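You operate a simulated robot arm through the tools that you are given. There is no shell and no other tool. Be economical: measure what you need, move in short steps, check, and stop when the job is done.

The job below is to be done with a simulated two-armed robot. You get a single attempt, and the scene is never put back.

Task
Take the red tea towel from the stone counter and lay it out flat on the top of the oak linen table.
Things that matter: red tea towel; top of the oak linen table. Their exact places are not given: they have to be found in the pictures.

Only the result counts: the job must be done as asked and must still hold three seconds after the hand-in. Knocking over, shifting, dropping, spilling or breaking anything else fails it. Flat cloth is picked up by pressing the open fingertips on it (5 to 10 N) and closing them slowly along it; thin cloth reads only 2 to 8 mm in the jaws.

Robot
Two 7-joint arms with two-finger parallel grippers on one trunk, on a base that drives. Base frame: it is fixed to the floor where the robot stands at the start and does not move with it; the origin is under the middle of the robot, x ahead of it, y to its left, z up. Lengths are in cm, angles in degrees, forces in N, time in s.
The left shoulder is at the start at [7, 17.7, 105.4], the right one opposite. With the tool pointing down near the work surface each hand reaches from about 10 to 68 cm from the robot's upright axis, wherever it stands, measured 20 degrees to its own side. Places, roughly: top of the oak linen table [-160, 20, 80]. Payload 3.43 kg a hand.
Tool frame (each hand has its own): the origin (TCP) lies between the finger pads and is the grasp point; the fingertips stand 3 cm ahead of it; z points along the fingers, y is the line along which they close. Largest opening 9.4 cm; finger width 2.8, thickness 1; the body of the gripper, 5 by 9.6 cm, starts 5.5 cm behind the TCP.
Orientation is told as [roll, pitch, yaw] about the base's x, y, z axes, in that order, counted from this pose: with the fingers straight down and closing along the base's y, the tool's x points along the base's -x, its y along +y and its z along -z.

Tools
- The arms move only by the tool jog_arm. It takes "left_motion", "right_motion" or both (then of equal length, played together; a hand with none holds still); each is a list of rows, each a list of 7 numbers: the shift along the base's x, y, z in mm, then the turn, a rotation vector about the base's x, y, z in degrees, then the closure, from 0 (fully open) to 1 (shut). In form: [[x, y, z, ax, ay, az, hand], ...]. A call has 1 to 10 rows; each row shifts and turns the commanded pose from where the row before left it. Rows are played at 5 a second. More than 5 cm and 8.6 degrees between two rows, or a gripper value outside its range, and nothing of the call is played. Where a pose cannot be reached the arm comes as near as it can. A force on the tool above 40 N (or 10 N above the force at the start of the call, whichever is more), or a blocked arm, ends the call early, and 0.2 s more pass. The fingers move at their own pace (about 15.3 cm/s each) and stop on an object; they squeeze with about 20 N. The grip force told is the motor's: it shows also when the fingers shut on nothing. Time passes only in rows, and 0.2 s behind the last, so rows that do not move let the fingers close. It gives the time, the measured TCP pose, the force on the tool (base axes), the opening and the grip force at its end, in the units of the frame above (readings bear some noise), with the torque about the TCP (base axes, N m) and any sound that the robot's microphone picked up, and new pictures: "pictures" is both (left out), scene, wrist or none (wrist: the cameras of the hands that moved).
- Cameras (640 x 400 px; columns grow to the right, rows downward): "scene" is now at [14.42, -0.96, 139.75]; the picture's right is [-0.10, -1.00, 0.00], its down [-0.33, 0.03, -0.94] and it looks along [0.94, -0.09, -0.33] (base axes); focal length 256 px, centre (320, 200). "left" rides on the left gripper at [7.6, -1.4, -10.2] in its tool frame; the picture's right is [0.18, 0.98, 0.00], its down [-0.75, 0.14, -0.64] and it looks along [-0.63, 0.12, 0.77] (tool axes); focal length 243 px, centre (320, 200). "right" rides on the right gripper at [7.6, 1.4, -10.3] in its tool frame; the picture's right is [-0.18, 0.98, 0.00], its down [-0.75, -0.14, -0.64] and it looks along [-0.63, -0.12, 0.77] (tool axes); focal length 243 px, centre (320, 200).
- slide_trunk(by): slides the trunk up (or, below 0, down) by that many cm; the arms and the scene camera ride with it, the base frame stays. It gives what a move gives, with no picture.
- steer(legs): drives the robot by 1 to 6 legs, each [ahead, turn to the left] in cm and degrees, along the robot's own axes; the way and the turn of a leg run together, so that a leg with both is an arc; at most 150 cm and 180 degrees a leg. The arms and the cameras ride along, it lands a little off, and it stops where it bumps. It gives what a move gives, and a new picture of the scene camera.
- head_to(pan, tilt): turns the head with the scene camera to pan (to the left, within 86 degrees either way) and tilt (down, from -29 to 69), counted from straight ahead of the robot. It gives what a move gives, and a new picture of the scene camera.
- pixel_to_xyz(camera, pixels): there is no depth. For up to 12 entries [column, row, z] of the newest picture of that camera ("zoom" is the newest enlarged one), the place [x, y] in the base frame at which the ray of that pixel passes the height z, good to about 0.2 cm. It takes no simulated time.
- close_up(camera, box): a new picture of the part [left, top, right, bottom] of that camera's present view, enlarged. It takes no simulated time.
- close_job(): hands the job in; it is judged then, once.

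Keep the steps short. Do not move on a guess: measure, check each grasp and each placing, and mend mistakes. In all there are 80 turns and 260 pictures (those below and enlarged ones count). Leave the grippers open and the arms clear of the work at the hand-in unless told otherwise, and finish with a single line.

The tools are called after "Request:" as name(argument=value, ...) on one line, values as JSON. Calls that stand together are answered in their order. jog_arm: Moves the arms, as the interface text tells. Its arguments: {"type":"object","properties":{"left_motion":{"type":"array"},"right_motion":{"type":"array"},"pictures":{"type":"string","enum":["both","scene","wrist","none"]}},"required":[]} The other tools are called the same way: slide_trunk (by) slides the trunk up or down; steer (legs) drives the base; head_to (pan, tilt) turns the head that bears the scene camera; pixel_to_xyz (camera, pixels) gives the place at which the rays of pixels pass given heights; close_up (camera, box) takes an enlarged picture of a part of a camera's view; close_job () hands the job in.

At the start:

```text
clock: 0.0
left_ee_pos: [56.0, 18.83, 121.14]
left_tcp_rot: [0.0, -0.1, 0.0]
left_ft_force: [-0.9, -0.7, 0.2]
left_torque: [0.03, 0.02, 0.0]
left_finger_gap: 9.39
left_grasp_force: 0.1
right_ee_pos: [37.92, -18.96, 130.13]
right_tcp_rot: [0.0, -0.2, 0.0]
right_ft_force: [0.1, 0.3, -0.5]
right_torque: [0.01, 0.0, 0.02]
right_finger_gap: 9.41
right_grasp_force: 0.1
trunk travel left (down, up): [-63.4, 20.6]
robot x, y, heading: [-0.12, -0.11, 0.0]
head pan, tilt: [-5.5, 19.4]
```

scene: 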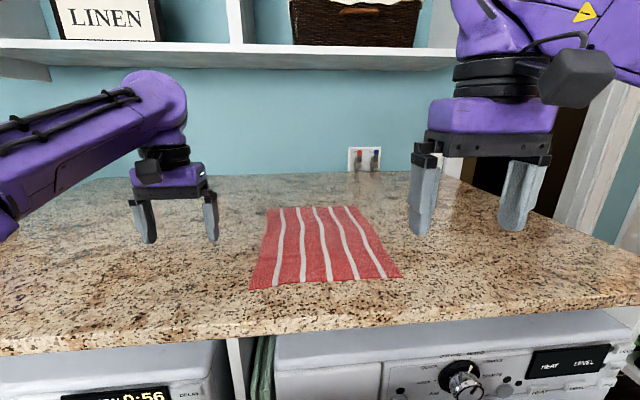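
right: 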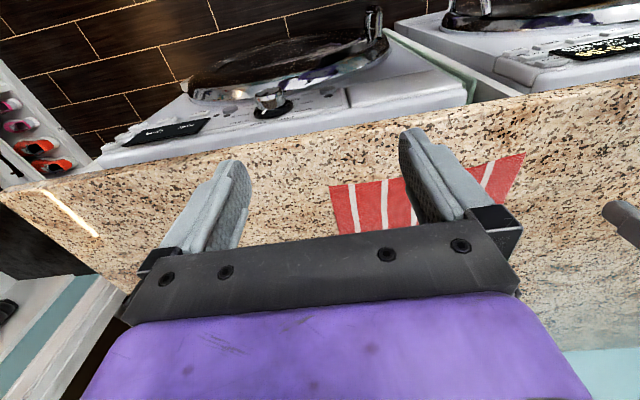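
left: 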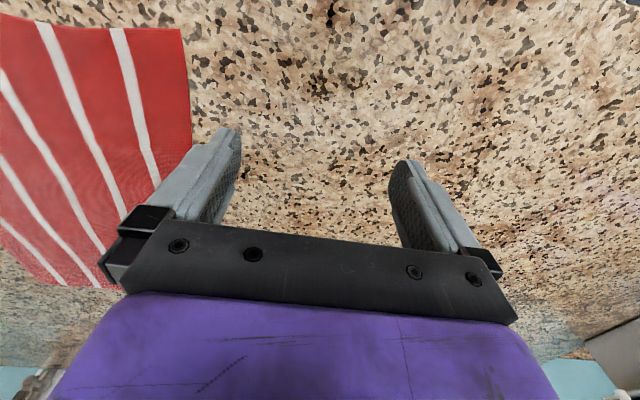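

The red striped towel lies on the counter, with corners near (248,290), (267,208), (355,206) and (402,277). I measure them at counter height.

Request:
pixel_to_xyz(camera="scene", pixels=[[248, 290, 105.3], [267, 208, 105.3], [355, 206, 105.3], [402, 277, 105.3], [5, 355, 105.1], [635, 303, 105.1]])

Request:
close_up(camera="scene", box=[220, 180, 440, 318])

```text
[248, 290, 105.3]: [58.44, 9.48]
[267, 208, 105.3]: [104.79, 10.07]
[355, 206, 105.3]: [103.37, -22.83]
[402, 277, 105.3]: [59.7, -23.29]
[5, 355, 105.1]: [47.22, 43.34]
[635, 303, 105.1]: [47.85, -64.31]
```

```text
2.90 times, centred on (330, 249) of scene
```

zoom: 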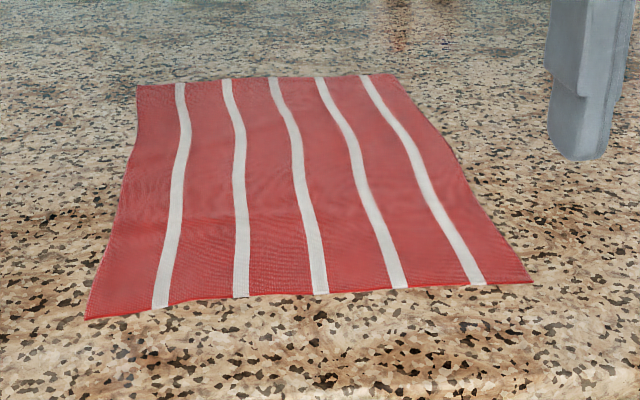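

Towel is about 33 x 45 cm, near edge x≈59. Before grasping, I look around to the sides to know the surroundings.

Request:
head_to(pan=86, tilt=20)

Request:
head_to(pan=-86, tilt=20)

Request:
head_to(pan=0, tilt=40)

```text
clock: 1.7
left_ee_pos: [55.96, 18.94, 121.05]
left_tcp_rot: [0.0, 0.0, 0.0]
left_ft_force: [-0.4, -0.2, 0.7]
left_torque: [-0.02, -0.01, -0.02]
left_finger_gap: 9.42
left_grasp_force: 0.1
right_ee_pos: [37.9, -18.99, 130.09]
right_tcp_rot: [0.0, -0.1, 0.1]
right_ft_force: [-0.2, 0.5, 0.2]
right_torque: [-0.06, 0.01, 0.01]
right_finger_gap: 9.4
right_grasp_force: 0.1
trunk travel left (down, up): [-63.4, 20.6]
robot x, y, heading: [-0.1, -0.55, -0.0]
head pan, tilt: [85.9, 20.0]
```

scene: 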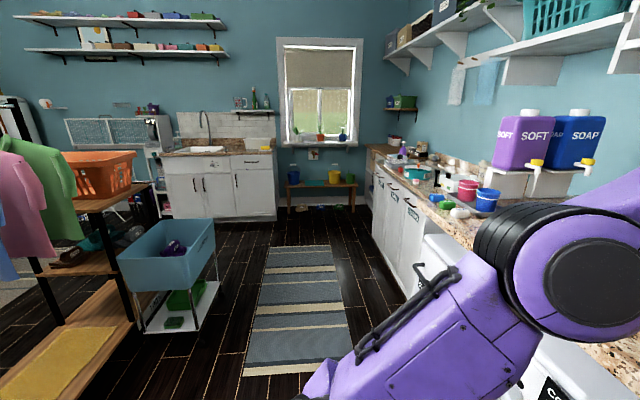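

```text
clock: 4.3
left_ee_pos: [55.99, 18.86, 121.05]
left_tcp_rot: [-0.1, 0.0, 0.0]
left_ft_force: [0.2, 0.5, -0.3]
left_torque: [0.0, 0.01, 0.0]
left_finger_gap: 9.43
left_grasp_force: 0.0
right_ee_pos: [37.89, -18.82, 130.16]
right_tcp_rot: [0.0, -0.2, 0.1]
right_ft_force: [-0.2, -0.2, 0.4]
right_torque: [0.03, 0.03, 0.01]
right_finger_gap: 9.4
right_grasp_force: 0.1
trunk travel left (down, up): [-63.4, 20.6]
robot x, y, heading: [-0.29, -0.25, 0.0]
head pan, tilt: [-85.9, 20.0]
```

scene: 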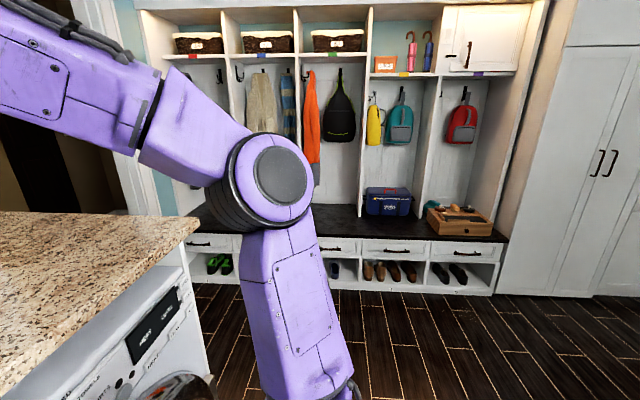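

```text
clock: 5.9
left_ee_pos: [56.0, 18.96, 121.09]
left_tcp_rot: [0.0, 0.0, -0.1]
left_ft_force: [-0.4, 0.1, -0.1]
left_torque: [-0.04, 0.0, 0.0]
left_finger_gap: 9.41
left_grasp_force: 0.0
right_ee_pos: [37.93, -18.99, 130.17]
right_tcp_rot: [0.0, -0.1, 0.1]
right_ft_force: [-0.2, -0.3, -0.8]
right_torque: [0.02, 0.01, 0.02]
right_finger_gap: 9.39
right_grasp_force: 0.0
trunk travel left (down, up): [-63.4, 20.6]
robot x, y, heading: [0.02, -0.02, 0.2]
head pan, tilt: [0.0, 40.0]
```

scene: 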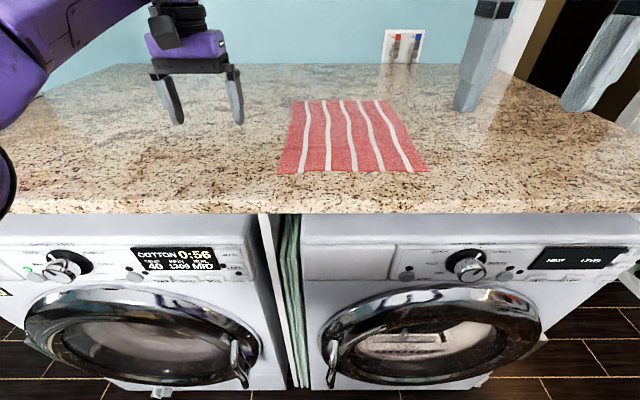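

The right side and rear are open; shelf and cart are on the left. I drive 6 cm nearer to have margin in reach.

Request:
steer(legs=[[6, 0]])

```text
clock: 6.8
left_ee_pos: [61.25, 18.78, 121.33]
left_tcp_rot: [-0.1, -0.4, 0.0]
left_ft_force: [-0.2, 0.0, 0.8]
left_torque: [0.03, -0.07, 0.03]
left_finger_gap: 9.39
left_grasp_force: 0.1
right_ee_pos: [43.1, -18.87, 130.41]
right_tcp_rot: [0.2, -0.4, 0.0]
right_ft_force: [-1.1, 0.3, -0.6]
right_torque: [0.01, -0.08, 0.02]
right_finger_gap: 9.38
right_grasp_force: 0.1
trunk travel left (down, up): [-63.4, 20.6]
robot x, y, heading: [5.82, -0.16, -0.1]
head pan, tilt: [0.0, 40.0]
```

scene: 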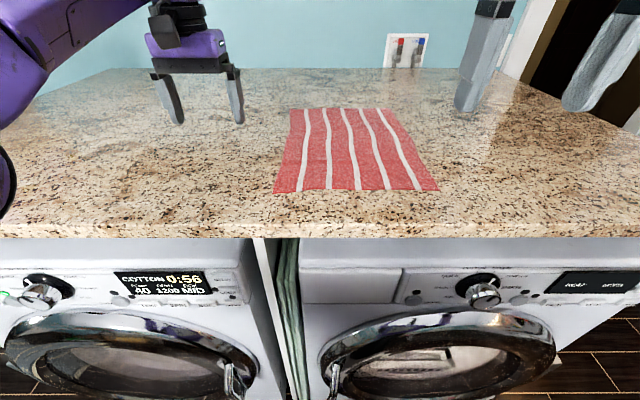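

Now the near corners in this view: (273,192) and (439,190).

Request:
pixel_to_xyz(camera="scene", pixels=[[273, 192, 105.3], [439, 190, 105.3], [360, 190, 105.3], [291, 108, 105.3], [388, 108, 105.3]])

Request:
close_up(camera="scene", box=[250, 130, 460, 230])

```text
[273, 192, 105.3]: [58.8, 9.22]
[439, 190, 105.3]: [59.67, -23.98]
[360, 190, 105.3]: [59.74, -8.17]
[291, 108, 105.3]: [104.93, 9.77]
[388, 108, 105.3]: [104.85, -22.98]
```

```text
3.05 times, centred on (355, 180) of scene
```

zoom: 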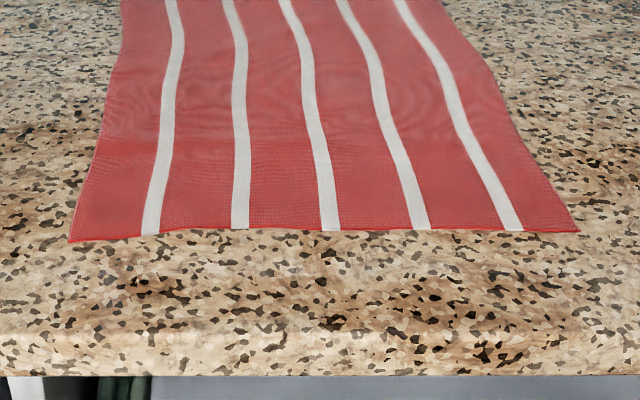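

Corners at (58.8, 9.2) and (59.7, -24.0). I bring the hands above points just inside them, half open.

Request:
jog_arm(left_motion=[[0, -32, 0, 0, 0, 0, 0.5], [0, -32, 0, 0, 0, 0, 0.5], [0, -31, 0, 0, 0, 0, 0.5], [0, -31, 0, 0, 0, 0, 0.5], [0, 0, -30, 0, 0, 0, 0.5], [0, 0, -30, 0, 0, 0, 0.5], [0, 0, 0, 0, 0, 0, 0.5]], right_motion=[[40, -5, 0, 0, 0, 0, 0.5], [40, -5, 0, 0, 0, 0, 0.5], [40, -5, 0, 0, 0, 0, 0.5], [40, -4, 0, 0, 0, 0, 0.5], [25, 0, -45, 0, 0, 0, 0.5], [0, 0, -45, 0, 0, 0, 0.5], [0, 0, -50, 0, 0, 0, 0.5]])

```text
refused: row 5 steps farther than a row can; nothing moved
```

Request:
jog_arm(left_motion=[[0, -32, 0, 0, 0, 0, 0.5], [0, -32, 0, 0, 0, 0, 0.5], [0, -31, 0, 0, 0, 0, 0.5], [0, -31, 0, 0, 0, 0, 0.5], [0, 0, -20, 0, 0, 0, 0.5], [0, 0, -30, 0, 0, 0, 0.5], [0, 0, -10, 0, 0, 0, 0.5], [0, 0, 0, 0, 0, 0, 0.5]], right_motion=[[37, -5, 0, 0, 0, 0, 0.5], [37, -5, 0, 0, 0, 0, 0.5], [37, -5, 0, 0, 0, 0, 0.5], [37, -4, 0, 0, 0, 0, 0.5], [37, 0, -20, 0, 0, 0, 0.5], [0, 0, -45, 0, 0, 0, 0.5], [0, 0, -45, 0, 0, 0, 0.5], [0, 0, -40, 0, 0, 0, 0.5]])

```text
clock: 8.6
left_ee_pos: [61.89, 6.43, 115.07]
left_tcp_rot: [0.0, 0.1, -0.1]
left_ft_force: [0.7, 0.5, -1.0]
left_torque: [0.03, 0.04, -0.01]
left_finger_gap: 4.7
left_grasp_force: 0.1
right_ee_pos: [58.34, -20.23, 115.19]
right_tcp_rot: [0.0, -0.2, 0.1]
right_ft_force: [-0.2, 1.0, -0.2]
right_torque: [-0.02, 0.01, 0.0]
right_finger_gap: 4.71
right_grasp_force: 0.2
right hand out of reach, approached as far as the arm can: row 4
trunk travel left (down, up): [-63.4, 20.6]
robot x, y, heading: [5.76, -0.01, -0.0]
head pan, tilt: [0.0, 40.0]
```

scene: 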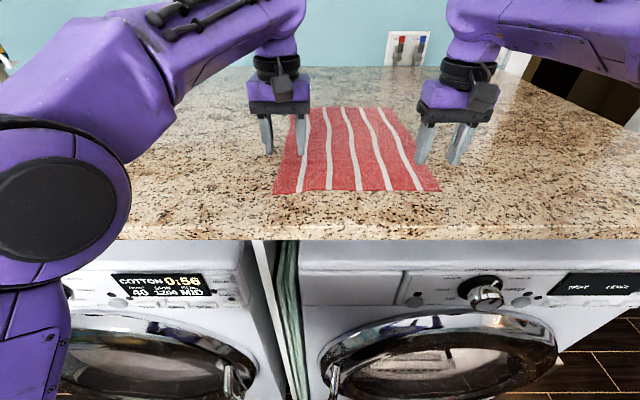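
right: 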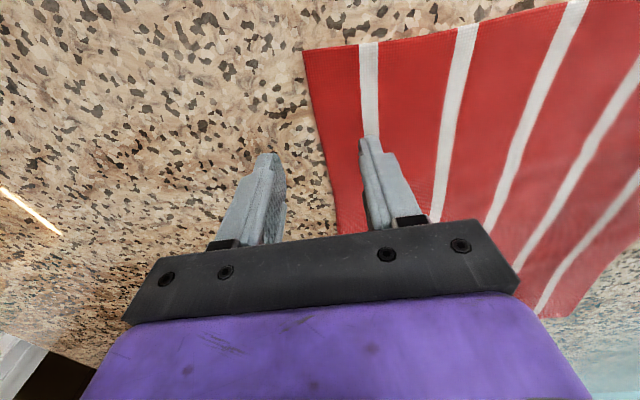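
left: 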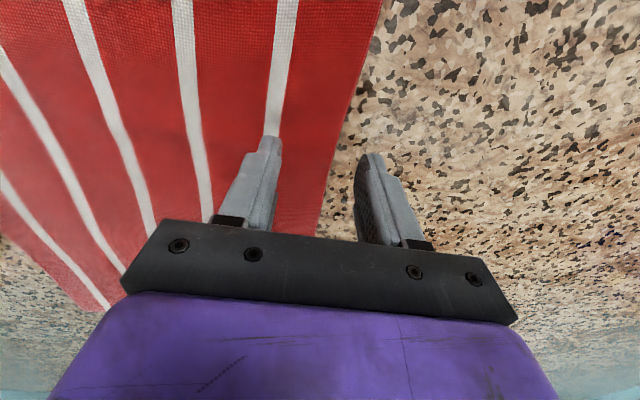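

Request:
pixel_to_xyz(camera="right", pixels=[[303, 50, 105.3], [330, 180, 105.3], [550, 4, 105.3]])

Request:
pixel_to_xyz(camera="left", pixels=[[380, 5, 105.3], [345, 110, 105.3], [325, 200, 105.3]])

```text
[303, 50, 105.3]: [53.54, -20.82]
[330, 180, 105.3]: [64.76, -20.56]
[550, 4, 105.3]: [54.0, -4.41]
```

```text
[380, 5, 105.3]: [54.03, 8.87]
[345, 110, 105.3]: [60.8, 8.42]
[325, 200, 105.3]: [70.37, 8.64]
```

The wrist and scene measurements disagree by 5 cm. I check both cameras against the known fingertips.

Request:
close_up(camera="scene", box=[230, 60, 510, 235])

Request:
pixel_to_xyz(camera="scene", pixels=[[268, 153, 112.07], [302, 153, 112.07], [420, 163, 112.2], [455, 163, 112.2], [439, 190, 105.3]])

Request:
pixel_to_xyz(camera="left", pixels=[[270, 140, 112.07], [372, 157, 112.07]])

Request:
pixel_to_xyz(camera="right", pixels=[[265, 156, 112.2], [368, 140, 112.2]])

```text
2.29 times, centred on (370, 148) of scene
```

zoom: 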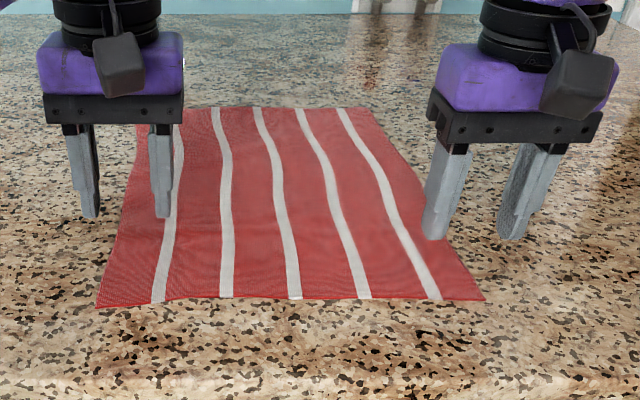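

```text
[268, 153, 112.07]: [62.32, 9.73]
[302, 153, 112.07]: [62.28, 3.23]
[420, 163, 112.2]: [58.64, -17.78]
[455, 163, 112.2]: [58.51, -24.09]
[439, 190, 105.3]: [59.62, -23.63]
```

```text
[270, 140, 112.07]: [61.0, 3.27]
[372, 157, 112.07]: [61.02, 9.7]
```

```text
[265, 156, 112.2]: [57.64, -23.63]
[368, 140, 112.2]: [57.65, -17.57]
```

Both cameras match the fingertips, but the rays of the towel corner agree only at z≈111, so the counter surface seems to be about 6 cm higher than stated. I raise the hands, move above the re-estimated corners (x≈52.5, y≈7.5 / -20), and look again.

Request:
jog_arm(left_motion=[[0, 0, 40, 0, 0, 0, 0.5], [-37, -5, 0, 0, 0, 0, 0.5], [-37, -5, 0, 0, 0, 0, 0.5], [0, 0, 0, 0, 0, 0, 0.5]], right_motion=[[0, 0, 40, 0, 0, 0, 0.5], [-20, 15, 0, 0, 0, 0, 0.5], [-20, 14, 0, 0, 0, 0, 0.5], [0, 0, 0, 0, 0, 0, 0.5]])

```text
clock: 9.6
left_ee_pos: [54.61, 5.28, 119.07]
left_tcp_rot: [0.0, 0.1, 0.0]
left_ft_force: [0.2, 0.3, 0.2]
left_torque: [0.0, 0.03, -0.02]
left_finger_gap: 4.7
left_grasp_force: 0.1
right_ee_pos: [54.71, -17.51, 118.94]
right_tcp_rot: [0.0, -0.1, 0.1]
right_ft_force: [0.9, 0.8, -0.3]
right_torque: [0.03, 0.06, 0.01]
right_finger_gap: 4.67
right_grasp_force: 0.1
trunk travel left (down, up): [-63.4, 20.6]
robot x, y, heading: [5.64, 0.0, -0.1]
head pan, tilt: [0.0, 40.0]
```

scene: 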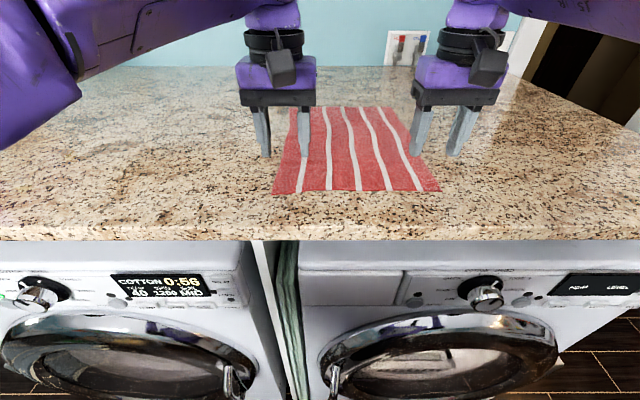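
right: 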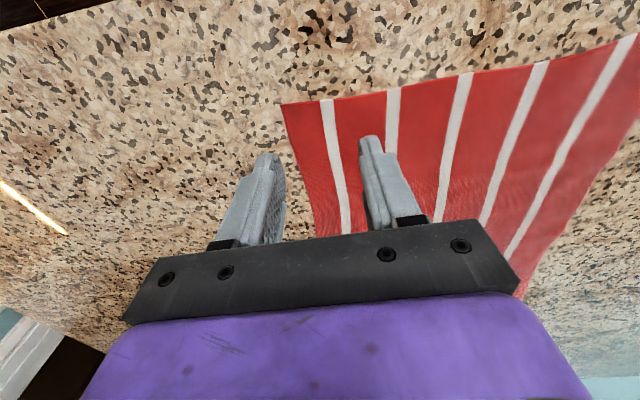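
left: 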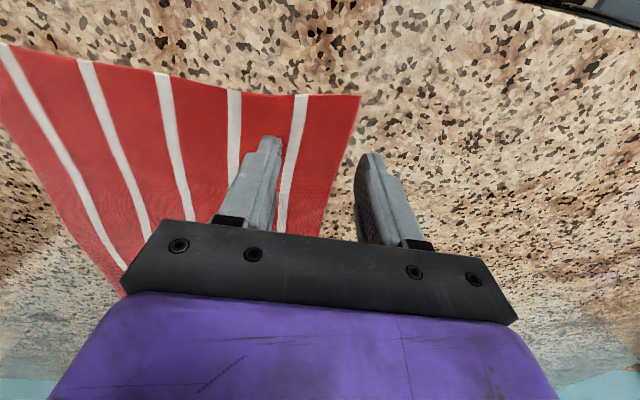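

Corners: right view (282,104), left view (360,96). I measure them at several heights along with the scene corners.

Request:
pixel_to_xyz(camera="right", pixels=[[282, 104, 105.3], [282, 104, 111.0], [638, 34, 105.3], [638, 34, 111.0]])

Request:
pixel_to_xyz(camera="left", pixels=[[360, 96, 105.3], [360, 96, 111.0], [4, 45, 105.3], [4, 45, 111.0]])

Request:
pixel_to_xyz(camera="scene", pixels=[[274, 193, 105.3], [274, 193, 111.0], [440, 190, 105.3], [440, 190, 111.0], [291, 108, 111.0], [388, 108, 111.0], [320, 240, 111.0]])

```text
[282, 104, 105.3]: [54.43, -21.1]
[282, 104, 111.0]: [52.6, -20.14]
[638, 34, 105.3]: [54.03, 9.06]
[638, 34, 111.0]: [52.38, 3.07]
```

```text
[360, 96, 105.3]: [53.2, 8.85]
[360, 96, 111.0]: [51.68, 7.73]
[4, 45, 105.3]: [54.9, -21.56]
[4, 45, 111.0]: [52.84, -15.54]
```

```text
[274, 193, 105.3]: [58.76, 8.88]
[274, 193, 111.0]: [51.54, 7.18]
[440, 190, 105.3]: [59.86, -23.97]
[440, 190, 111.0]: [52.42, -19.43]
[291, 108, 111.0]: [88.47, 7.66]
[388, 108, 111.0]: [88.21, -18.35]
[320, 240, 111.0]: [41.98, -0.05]
```

Surface at z≈111; towel spans x 51.6–88.4, y 7.5 to -19.8 (27 x 37 cm). I go to the grasp points and lower carefully to just above contact (TCP z≈115).

Request:
jog_arm(left_motion=[[-10, -10, 0, 0, 0, 0, 0.6], [0, 0, -20, 0, 0, 0, 0.6], [0, 0, -15, 0, 0, 0, 0.6], [0, 0, 0, 0, 0, 0, 0.6]], right_motion=[[-4, 7, 0, 0, 0, 0, 0.6], [0, 0, -20, 0, 0, 0, 0.6], [0, 0, -15, 0, 0, 0, 0.6], [0, 0, 0, 0, 0, 0, 0.6]])

```text
clock: 10.6
left_ee_pos: [53.26, 4.41, 115.51]
left_tcp_rot: [0.0, -0.1, -0.1]
left_ft_force: [-0.4, 0.0, -0.3]
left_torque: [-0.02, 0.02, 0.02]
left_finger_gap: 3.77
left_grasp_force: 0.2
right_ee_pos: [54.19, -16.97, 115.67]
right_tcp_rot: [0.0, -0.2, 0.1]
right_ft_force: [0.8, 0.2, -0.8]
right_torque: [0.02, 0.0, 0.03]
right_finger_gap: 3.73
right_grasp_force: 0.1
trunk travel left (down, up): [-63.4, 20.6]
robot x, y, heading: [6.07, -0.09, -0.1]
head pan, tilt: [0.0, 40.0]
```

scene: 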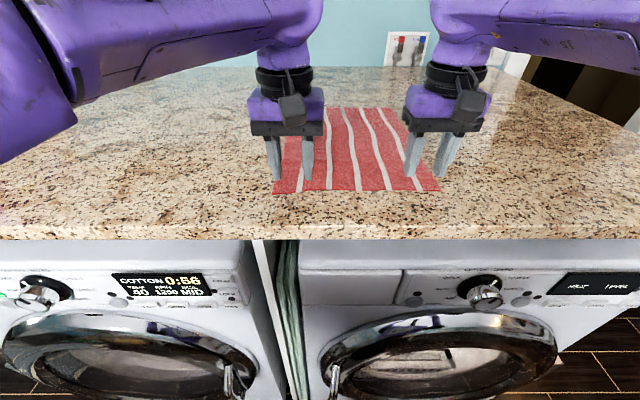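
right: 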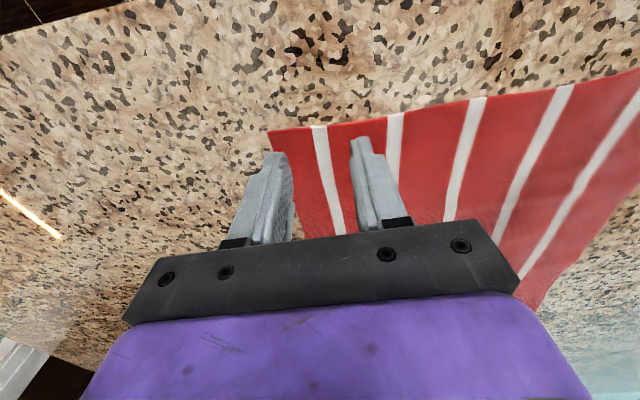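
left: 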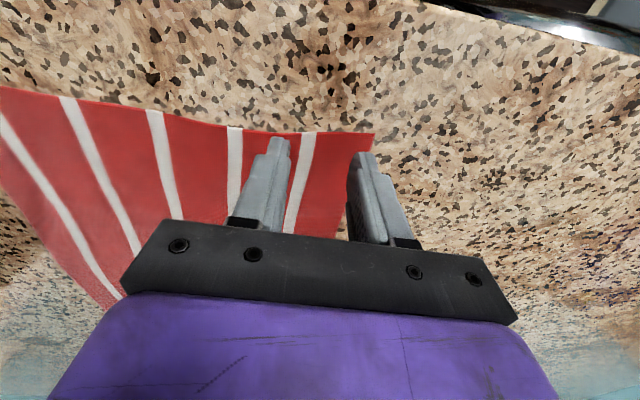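

Both pairs of tips are above the towel just inside the near edge. I lower in small steps watching force.

Request:
jog_arm(left_motion=[[3, 0, -4, 0, 0, 0, 0.6], [0, 0, -4, 0, 0, 0, 0.6], [0, 0, -2, 0, 0, 0, 0.6], [0, 0, -2, 0, 0, 0, 0.6]], right_motion=[[3, 0, -4, 0, 0, 0, 0.6], [0, 0, -4, 0, 0, 0, 0.6], [0, 0, -2, 0, 0, 0, 0.6], [0, 0, -2, 0, 0, 0, 0.6]], pictures="none")

```text
clock: 11.6
left_ee_pos: [53.65, 4.27, 114.34]
left_tcp_rot: [0.0, -0.2, -0.1]
left_ft_force: [0.3, 0.8, -0.2]
left_torque: [-0.01, 0.02, 0.0]
left_finger_gap: 3.77
left_grasp_force: 0.1
right_ee_pos: [54.3, -16.76, 114.36]
right_tcp_rot: [0.1, -0.2, 0.1]
right_ft_force: [0.0, -0.2, -0.4]
right_torque: [0.01, -0.01, -0.01]
right_finger_gap: 3.76
right_grasp_force: 0.1
trunk travel left (down, up): [-63.4, 20.6]
robot x, y, heading: [6.12, 0.21, 0.0]
head pan, tilt: [0.0, 40.0]
```

Request:
jog_arm(left_motion=[[0, 0, -2, 0, 0, 0, 0.6], [0, 0, -2, 0, 0, 0, 0.6], [0, 0, 0, 0, 0, 0, 0.6]], right_motion=[[0, 0, -2, 0, 0, 0, 0.6], [0, 0, -2, 0, 0, 0, 0.6], [0, 0, 0, 0, 0, 0, 0.6]], pictures="none")

```text
clock: 12.4
left_ee_pos: [53.52, 4.19, 113.91]
left_tcp_rot: [0.0, -0.1, 0.0]
left_ft_force: [0.1, -0.7, 0.4]
left_torque: [0.0, 0.01, -0.02]
left_finger_gap: 3.73
left_grasp_force: 0.0
right_ee_pos: [54.29, -16.95, 114.06]
right_tcp_rot: [0.1, -0.2, 0.1]
right_ft_force: [0.0, 0.8, 0.5]
right_torque: [0.0, -0.01, 0.0]
right_finger_gap: 3.74
right_grasp_force: 0.0
trunk travel left (down, up): [-63.4, 20.6]
robot x, y, heading: [5.87, 0.42, 0.1]
head pan, tilt: [0.0, 40.0]
```

Request:
jog_arm(left_motion=[[0, 0, -2, 0, 0, 0, 0.6], [0, 0, -2, 0, 0, 0, 0.6], [0, 0, 0, 0, 0, 0, 0.6]], right_motion=[[0, 0, -2, 0, 0, 0, 0.6], [0, 0, -2, 0, 0, 0, 0.6], [0, 0, 0, 0, 0, 0, 0.6]], pictures="none")

```text
clock: 13.2
left_ee_pos: [53.82, 4.29, 113.58]
left_tcp_rot: [0.1, 0.2, 0.0]
left_ft_force: [0.7, 0.1, 0.3]
left_torque: [-0.02, -0.01, -0.01]
left_finger_gap: 3.76
left_grasp_force: 0.0
right_ee_pos: [54.38, -16.96, 113.67]
right_tcp_rot: [0.2, -0.2, 0.2]
right_ft_force: [-0.5, 0.5, 0.2]
right_torque: [0.04, -0.02, -0.01]
right_finger_gap: 3.77
right_grasp_force: 0.1
trunk travel left (down, up): [-63.4, 20.6]
robot x, y, heading: [5.85, -0.07, -0.0]
head pan, tilt: [0.0, 40.0]
```

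No contact yet; I continue down.

Request:
jog_arm(left_motion=[[0, 0, -2, 0, 0, 0, 0.6], [0, 0, -2, 0, 0, 0, 0.6], [0, 0, -1, 0, 0, 0, 0.6], [0, 0, 0, 0, 0, 0, 0.6]], right_motion=[[0, 0, -2, 0, 0, 0, 0.6], [0, 0, -2, 0, 0, 0, 0.6], [0, 0, -1, 0, 0, 0, 0.6], [0, 0, 0, 0, 0, 0, 0.6]])

```text
clock: 14.2
left_ee_pos: [53.54, 4.34, 113.17]
left_tcp_rot: [-0.1, -0.3, 0.0]
left_ft_force: [2.7, -0.6, 8.4]
left_torque: [0.08, -0.03, -0.03]
left_finger_gap: 3.73
left_grasp_force: 0.1
right_ee_pos: [54.38, -16.89, 113.07]
right_tcp_rot: [0.1, -0.3, 0.1]
right_ft_force: [0.5, 0.2, 3.5]
right_torque: [0.0, 0.0, 0.03]
right_finger_gap: 3.77
right_grasp_force: 0.1
trunk travel left (down, up): [-63.4, 20.6]
robot x, y, heading: [5.96, -0.1, 0.1]
head pan, tilt: [0.0, 40.0]
```

scene: 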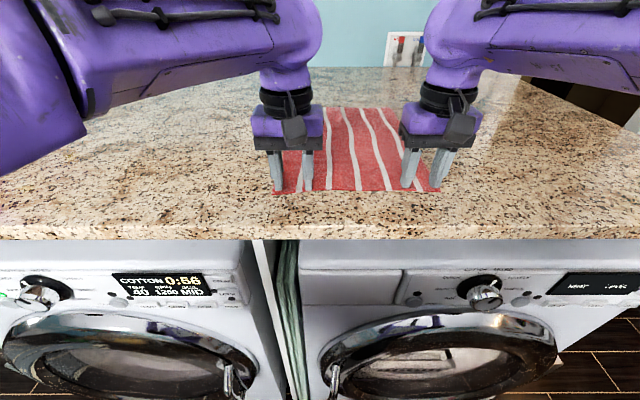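
right: 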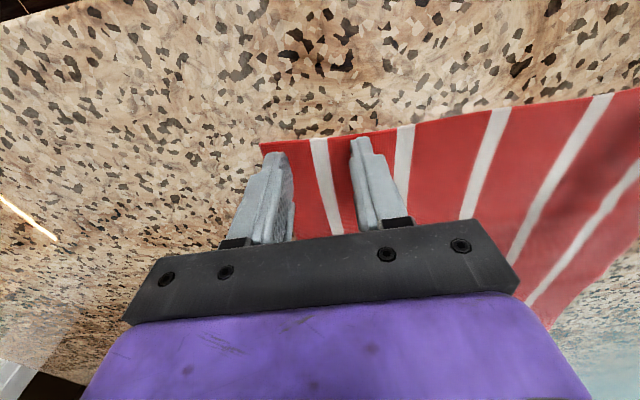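
left: 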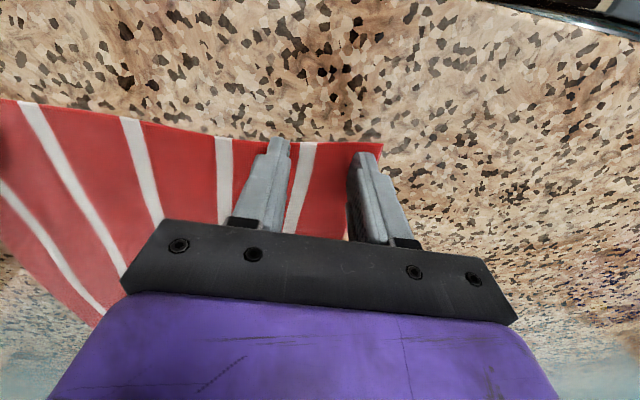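

Contact: left 8 N, right 3.5 N. I press the right 1 mm more, then close both slowly along the cloth.

Request:
jog_arm(left_motion=[[0, 0, 0, 0, 0, 0, 0.6], [0, 0, 0, 0, 0, 0, 0.65], [0, 0, 0, 0, 0, 0, 0.7], [0, 0, 0, 0, 0, 0, 0.75], [0, 0, 0, 0, 0, 0, 0.8], [0, 0, 0, 0, 0, 0, 0.85], [0, 0, 0, 0, 0, 0, 0.9], [0, 0, 0, 0, 0, 0, 0.95], [0, 0, 0, 0, 0, 0, 1], [0, 0, 0, 0, 0, 0, 1]], right_motion=[[0, 0, -1, 0, 0, 0, 0.6], [0, 0, 0, 0, 0, 0, 0.65], [0, 0, 0, 0, 0, 0, 0.7], [0, 0, 0, 0, 0, 0, 0.75], [0, 0, 0, 0, 0, 0, 0.8], [0, 0, 0, 0, 0, 0, 0.85], [0, 0, 0, 0, 0, 0, 0.9], [0, 0, 0, 0, 0, 0, 0.95], [0, 0, 0, 0, 0, 0, 1], [0, 0, 0, 0, 0, 0, 1]])

```text
clock: 16.4
left_ee_pos: [53.53, 4.43, 113.17]
left_tcp_rot: [-0.1, -0.3, 0.1]
left_ft_force: [-0.4, 0.3, 11.1]
left_torque: [0.02, 0.01, -0.04]
left_finger_gap: 0.26
left_grasp_force: 20.0
right_ee_pos: [54.31, -16.98, 113.12]
right_tcp_rot: [0.0, -0.3, 0.1]
right_ft_force: [-1.0, 0.0, 6.1]
right_torque: [-0.04, 0.07, 0.03]
right_finger_gap: 0.03
right_grasp_force: 20.3
trunk travel left (down, up): [-63.4, 20.6]
robot x, y, heading: [5.79, -0.09, 0.1]
head pan, tilt: [0.0, 40.0]
```

scene: 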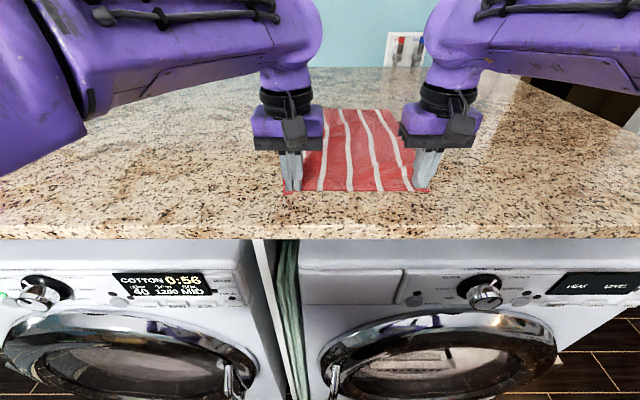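
right: 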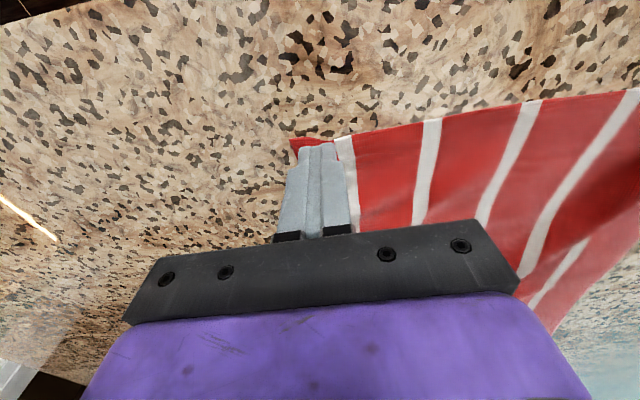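
left: 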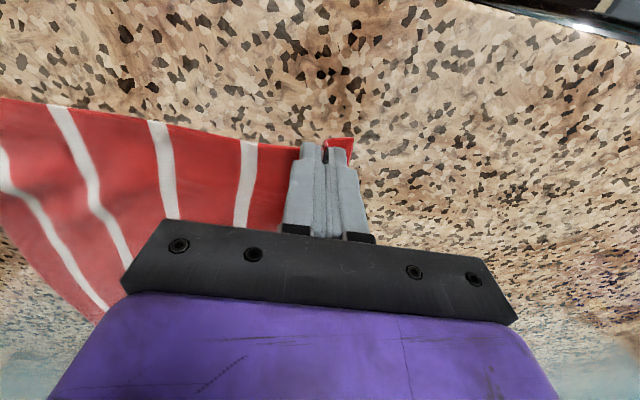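

Left holds (2.6 mm). Right reads 0.3 mm: a miss. I lift the right 1 cm, reopen it and look.

Request:
jog_arm(right_motion=[[0, 0, 10, 0, 0, 0, 1], [0, 0, 0, 0, 0, 0, 0.6], [0, 0, 0, 0, 0, 0, 0.6]], pictures="wrist")

```text
clock: 17.2
left_ee_pos: [53.47, 4.37, 113.04]
left_tcp_rot: [0.0, -0.2, -0.1]
left_ft_force: [-1.0, 1.8, 12.6]
left_torque: [0.04, 0.05, 0.01]
left_finger_gap: 0.27
left_grasp_force: 20.3
right_ee_pos: [54.24, -16.87, 114.22]
right_tcp_rot: [0.1, -0.4, 0.1]
right_ft_force: [-0.6, -0.6, 0.6]
right_torque: [0.03, 0.02, -0.01]
right_finger_gap: 3.79
right_grasp_force: 0.0
trunk travel left (down, up): [-63.4, 20.6]
robot x, y, heading: [5.86, 0.3, 0.1]
head pan, tilt: [0.0, 40.0]
```

right: 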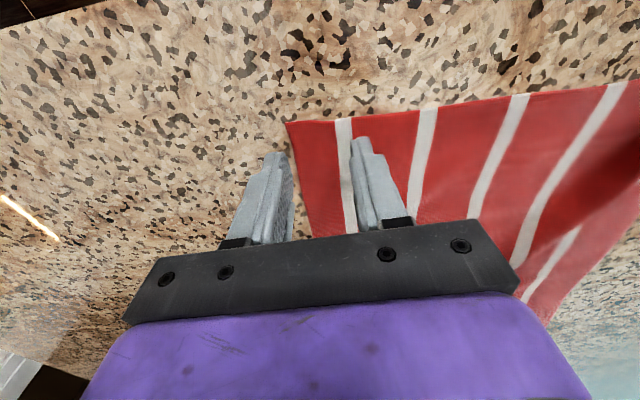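

Request:
pixel_to_xyz(camera="right", pixels=[[286, 122, 110.3], [419, 106, 110.3]])

Request:
jog_arm(right_motion=[[0, 14, 0, 0, 0, 0, 0.6], [0, 0, -6, 0, 0, 0, 0.6], [0, 0, -4, 0, 0, 0, 0.6], [0, 0, -2, 0, 0, 0, 0.6], [0, 0, 0, 0, 0, 0, 0.6]], pictures="wrist")

```text
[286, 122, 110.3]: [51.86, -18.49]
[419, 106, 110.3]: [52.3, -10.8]
```

```text
clock: 18.4
left_ee_pos: [53.54, 4.17, 113.12]
left_tcp_rot: [0.0, -0.1, -0.2]
left_ft_force: [1.9, -0.3, 6.0]
left_torque: [0.02, -0.06, -0.01]
left_finger_gap: 0.29
left_grasp_force: 19.6
right_ee_pos: [54.18, -15.47, 113.06]
right_tcp_rot: [0.2, -0.6, 0.1]
right_ft_force: [5.6, -3.3, 28.1]
right_torque: [-0.35, 0.13, 0.11]
right_finger_gap: 3.76
right_grasp_force: 0.3
trunk travel left (down, up): [-63.4, 20.6]
robot x, y, heading: [5.85, 0.21, -0.0]
head pan, tilt: [0.0, 40.0]
```

right: 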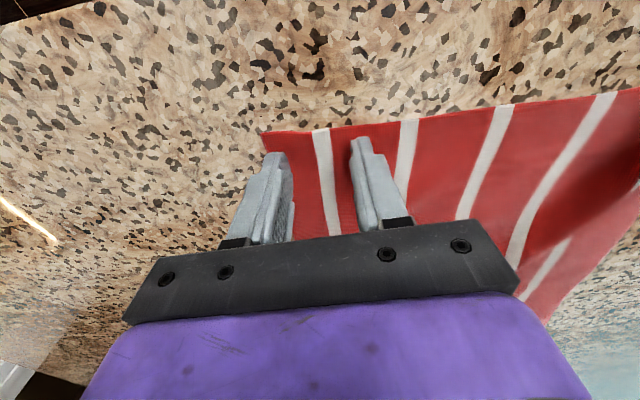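

28 N is too much; I ease up 1.5 mm.

Request:
jog_arm(right_motion=[[0, 0, -0.0, 0, 0, 0, 0.6], [0, 0, 1.5, 0, 0, 0, 0.6], [0, 0, 0, 0, 0, 0, 0.6]], pictures="none")

```text
clock: 19.2
left_ee_pos: [53.47, 4.43, 113.15]
left_tcp_rot: [0.0, -0.2, 0.0]
left_ft_force: [0.7, 0.2, 3.4]
left_torque: [-0.07, 0.0, -0.04]
left_finger_gap: 0.27
left_grasp_force: 20.1
right_ee_pos: [54.1, -15.41, 113.26]
right_tcp_rot: [-0.1, -0.5, 0.1]
right_ft_force: [5.6, -2.4, 30.0]
right_torque: [-0.35, 0.06, 0.11]
right_finger_gap: 3.82
right_grasp_force: 0.7
trunk travel left (down, up): [-63.4, 20.6]
robot x, y, heading: [5.67, 0.14, 0.0]
head pan, tilt: [0.0, 40.0]
```

Request:
jog_arm(right_motion=[[0, 0, 1.5, 0, 0, 0, 0.6], [0, 0, 0, 0, 0, 0, 0.6]], pictures="none")

```text
clock: 19.8
left_ee_pos: [53.54, 4.28, 113.15]
left_tcp_rot: [0.0, -0.2, 0.0]
left_ft_force: [-2.2, 0.9, 7.4]
left_torque: [0.01, 0.04, 0.0]
left_finger_gap: 0.29
left_grasp_force: 20.0
right_ee_pos: [54.02, -15.44, 113.12]
right_tcp_rot: [-0.1, -0.3, 0.0]
right_ft_force: [3.1, -0.8, 14.9]
right_torque: [-0.19, 0.0, 0.0]
right_finger_gap: 3.78
right_grasp_force: 0.5
trunk travel left (down, up): [-63.4, 20.6]
robot x, y, heading: [5.82, -0.08, -0.1]
head pan, tilt: [0.0, 40.0]
```

15 N now; 0.5 mm more up, then close slowly.

Request:
jog_arm(right_motion=[[0, 0, 0.5, 0, 0, 0, 0.63], [0, 0, 0, 0, 0, 0, 0.67], [0, 0, 0, 0, 0, 0, 0.71], [0, 0, 0, 0, 0, 0, 0.75], [0, 0, 0, 0, 0, 0, 0.8], [0, 0, 0, 0, 0, 0, 0.85], [0, 0, 0, 0, 0, 0, 0.9], [0, 0, 0, 0, 0, 0, 0.95], [0, 0, 0, 0, 0, 0, 1], [0, 0, 0, 0, 0, 0, 1]], pictures="wrist")

```text
clock: 22.0
left_ee_pos: [53.52, 4.37, 113.07]
left_tcp_rot: [0.0, -0.2, 0.0]
left_ft_force: [-2.1, 0.3, 12.1]
left_torque: [0.03, 0.06, -0.03]
left_finger_gap: 0.27
left_grasp_force: 19.7
right_ee_pos: [54.12, -15.51, 113.27]
right_tcp_rot: [0.0, -0.3, 0.2]
right_ft_force: [-0.1, 0.7, 0.0]
right_torque: [0.01, -0.03, -0.03]
right_finger_gap: 0.21
right_grasp_force: 19.7
trunk travel left (down, up): [-63.4, 20.6]
robot x, y, heading: [5.48, 0.05, -0.1]
head pan, tilt: [0.0, 40.0]
```

right: 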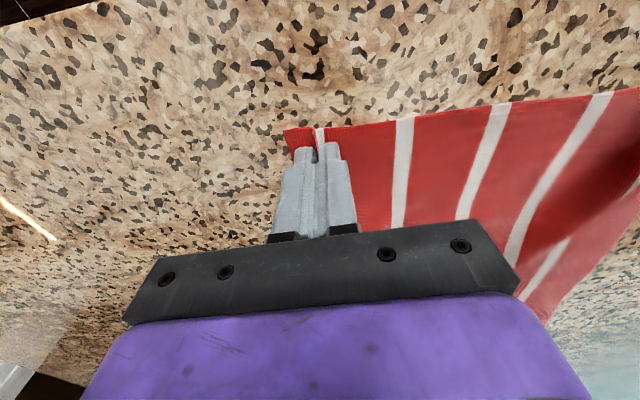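

Right now reads 2.1 mm with cloth between. I lift both hands 8 cm and check.

Request:
jog_arm(left_motion=[[0, 0, 20, 0, 0, 0, 1], [0, 0, 30, 0, 0, 0, 1], [0, 0, 30, 0, 0, 0, 1], [0, 0, 0, 0, 0, 0, 1]], right_motion=[[0, 0, 20, 0, 0, 0, 1], [0, 0, 30, 0, 0, 0, 1], [0, 0, 30, 0, 0, 0, 1], [0, 0, 0, 0, 0, 0, 1]])

```text
clock: 23.0
left_ee_pos: [53.75, 4.12, 121.1]
left_tcp_rot: [0.0, 0.0, -0.1]
left_ft_force: [1.2, -0.6, 0.5]
left_torque: [0.02, -0.01, 0.0]
left_finger_gap: 0.28
left_grasp_force: 19.9
right_ee_pos: [54.41, -15.27, 121.09]
right_tcp_rot: [0.1, -0.2, 0.2]
right_ft_force: [-0.3, 0.3, -0.3]
right_torque: [0.03, -0.03, -0.01]
right_finger_gap: 0.22
right_grasp_force: 19.8
trunk travel left (down, up): [-63.4, 20.6]
robot x, y, heading: [6.19, 0.03, 0.2]
head pan, tilt: [0.0, 40.0]
```

scene: 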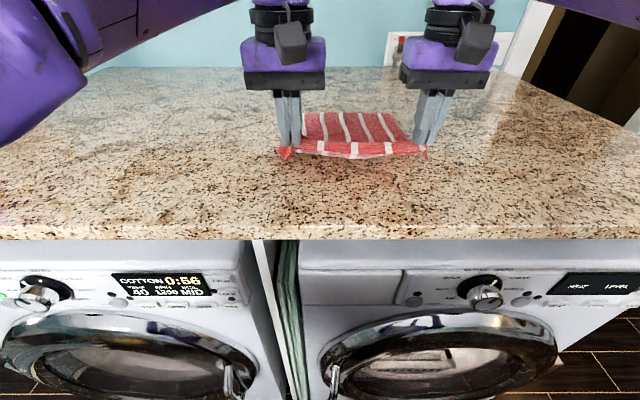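
right: 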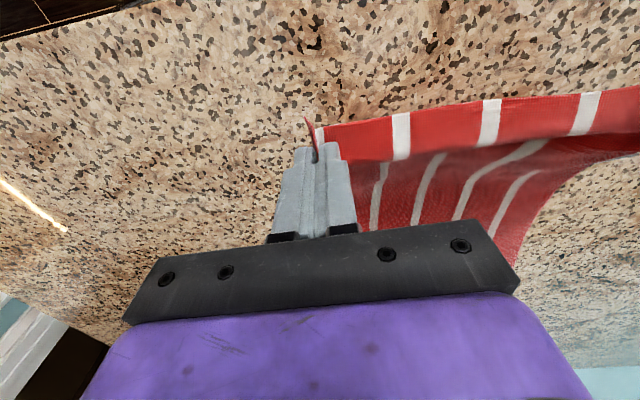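
left: 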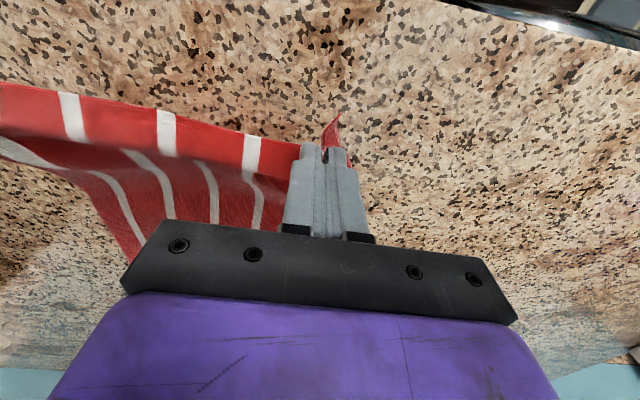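

Both grips hold. I raise the trunk 20 cm and the arms another 10 cm so that the towel hangs clear.

Request:
slide_trunk(by=20)

Request:
jog_arm(left_motion=[[-10, 0, 30, 0, 0, 0, 1], [-20, 0, 30, 0, 0, 0, 1], [-20, 0, 30, 0, 0, 0, 1], [-20, 0, 10, 0, 0, 0, 1]], right_motion=[[-10, 0, 30, 0, 0, 0, 1], [-20, 0, 30, 0, 0, 0, 1], [-20, 0, 30, 0, 0, 0, 1], [-20, 0, 10, 0, 0, 0, 1]])

```text
clock: 25.2
left_ee_pos: [53.81, 4.03, 141.19]
left_tcp_rot: [0.0, -0.1, 0.0]
left_ft_force: [-0.8, 0.6, -0.8]
left_torque: [0.0, 0.06, -0.04]
left_finger_gap: 0.26
left_grasp_force: 20.0
right_ee_pos: [54.41, -15.45, 141.08]
right_tcp_rot: [0.2, -0.2, 0.2]
right_ft_force: [0.6, 0.4, 1.3]
right_torque: [0.03, -0.03, 0.0]
right_finger_gap: 0.21
right_grasp_force: 19.7
trunk travel left (down, up): [-83.4, 0.6]
robot x, y, heading: [5.86, 0.02, 0.2]
head pan, tilt: [0.0, 40.0]
```

```text
clock: 26.2
left_ee_pos: [46.43, 4.06, 151.27]
left_tcp_rot: [0.1, -0.1, -0.1]
left_ft_force: [0.8, 0.1, -0.9]
left_torque: [0.02, -0.03, -0.02]
left_finger_gap: 0.24
left_grasp_force: 20.1
right_ee_pos: [47.2, -15.51, 151.12]
right_tcp_rot: [0.1, -0.3, 0.2]
right_ft_force: [-1.2, 0.1, 0.3]
right_torque: [0.02, -0.06, 0.02]
right_finger_gap: 0.23
right_grasp_force: 20.0
trunk travel left (down, up): [-83.4, 0.6]
robot x, y, heading: [6.02, 0.09, 0.1]
head pan, tilt: [0.0, 40.0]
```

scene: 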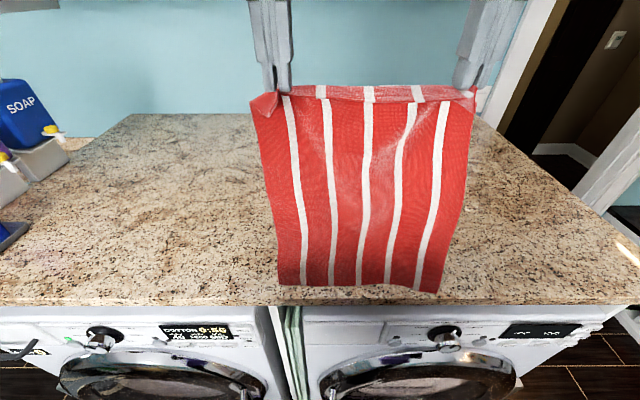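
right: 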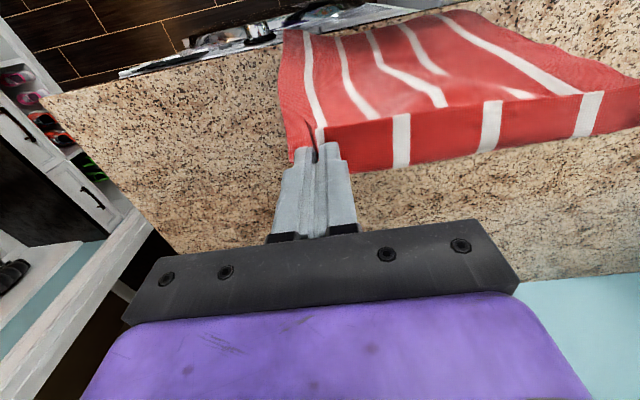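
left: 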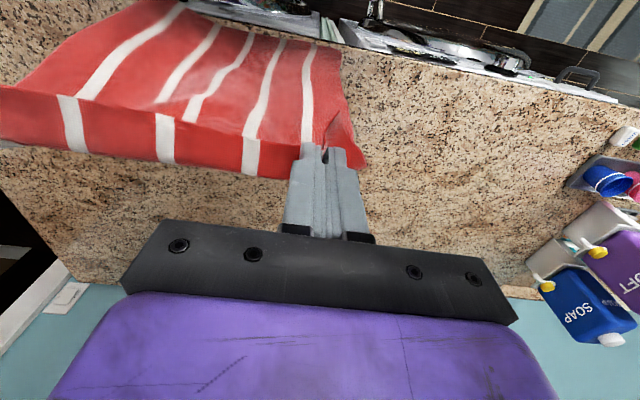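

Hanging nicely. I back away 35 cm, then turn right 90° to the open side and look.

Request:
steer(legs=[[-35, 0], [0, -90]])

Request:
head_to(pan=-70, tilt=30)

```text
clock: 32.4
left_ee_pos: [-27.31, -41.02, 151.06]
left_tcp_rot: [0.1, -0.2, -91.6]
left_ft_force: [0.6, 0.0, -0.2]
left_torque: [-0.02, -0.01, 0.01]
left_finger_gap: 0.25
left_grasp_force: 20.5
right_ee_pos: [-46.72, -41.04, 151.06]
right_tcp_rot: [0.1, -0.3, -91.4]
right_ft_force: [0.5, -0.4, -0.3]
right_torque: [-0.01, 0.01, 0.02]
right_finger_gap: 0.22
right_grasp_force: 19.6
trunk travel left (down, up): [-83.4, 0.6]
robot x, y, heading: [-30.0, 0.21, -91.5]
head pan, tilt: [0.0, 40.0]
```

scene: 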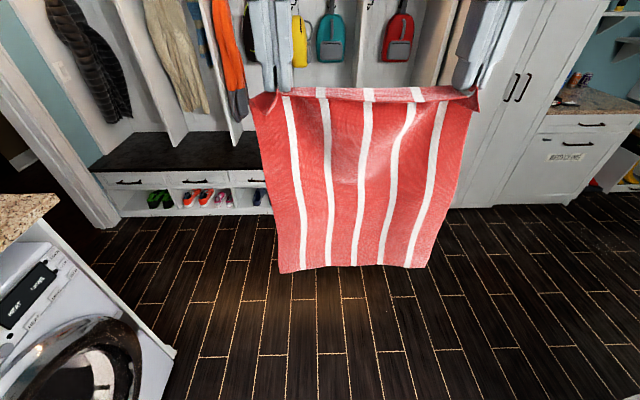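

```text
clock: 33.8
left_ee_pos: [-27.22, -41.09, 151.07]
left_tcp_rot: [0.0, -0.1, -91.6]
left_ft_force: [0.5, 0.6, 0.5]
left_torque: [0.0, 0.03, 0.01]
left_finger_gap: 0.25
left_grasp_force: 20.0
right_ee_pos: [-46.83, -41.15, 151.01]
right_tcp_rot: [0.1, -0.2, -91.4]
right_ft_force: [0.6, 0.9, 1.0]
right_torque: [-0.04, 0.0, 0.04]
right_finger_gap: 0.22
right_grasp_force: 20.6
trunk travel left (down, up): [-83.4, 0.6]
robot x, y, heading: [-30.68, -0.2, -91.5]
head pan, tilt: [-70.0, 30.0]
```

scene: 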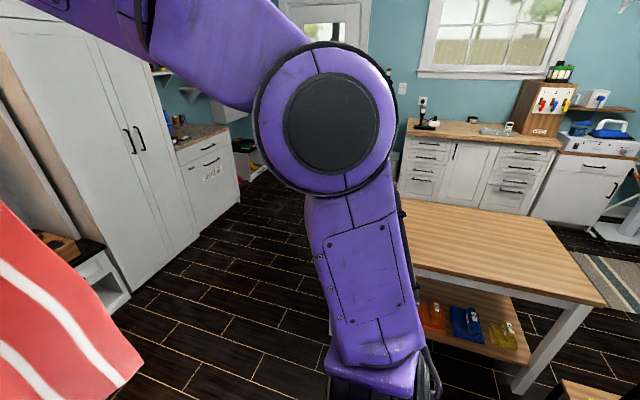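

The oak table is clear on top. I turn another 70° to face it.

Request:
steer(legs=[[0, -70]])

Request:
head_to(pan=-20, tilt=30)

```text
clock: 37.2
left_ee_pos: [-67.7, -17.15, 151.08]
left_tcp_rot: [0.0, 0.0, -161.3]
left_ft_force: [0.6, -1.0, -0.4]
left_torque: [0.01, 0.07, 0.02]
left_finger_gap: 0.24
left_grasp_force: 20.1
right_ee_pos: [-74.79, 1.05, 151.09]
right_tcp_rot: [0.0, -0.2, -161.0]
right_ft_force: [0.6, 0.3, 0.1]
right_torque: [0.03, 0.01, -0.01]
right_finger_gap: 0.21
right_grasp_force: 19.9
trunk travel left (down, up): [-83.4, 0.6]
robot x, y, heading: [-30.11, -0.07, -161.0]
head pan, tilt: [-70.0, 30.0]
```

scene: 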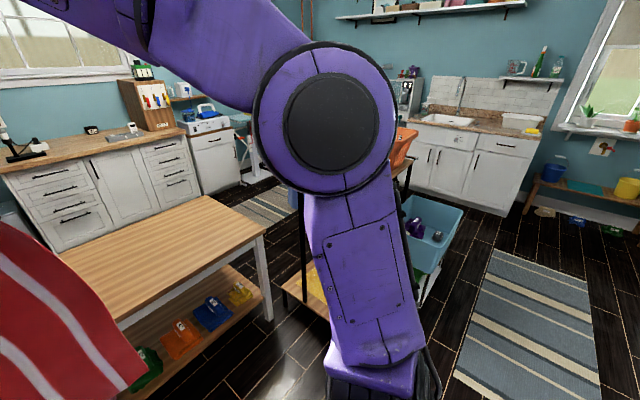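

```text
clock: 38.4
left_ee_pos: [-67.75, -17.13, 151.0]
left_tcp_rot: [0.0, -0.1, -161.2]
left_ft_force: [0.3, -0.5, -0.5]
left_torque: [0.03, 0.02, 0.01]
left_finger_gap: 0.26
left_grasp_force: 19.9
right_ee_pos: [-74.73, 1.13, 151.04]
right_tcp_rot: [0.1, -0.2, -161.0]
right_ft_force: [-0.5, -1.3, -0.7]
right_torque: [0.03, -0.03, 0.03]
right_finger_gap: 0.21
right_grasp_force: 20.0
trunk travel left (down, up): [-83.4, 0.6]
robot x, y, heading: [-29.99, -0.03, -161.2]
head pan, tilt: [-20.0, 30.0]
```

scene: 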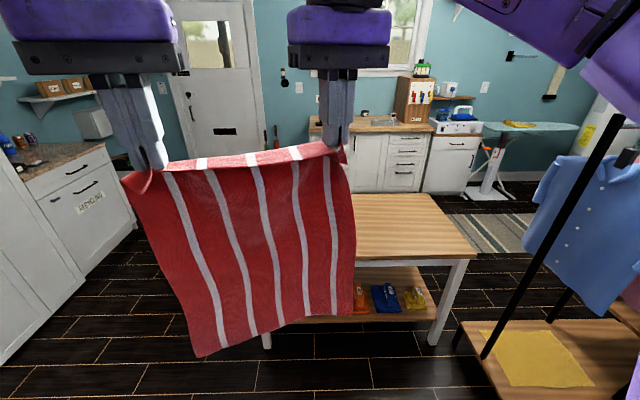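

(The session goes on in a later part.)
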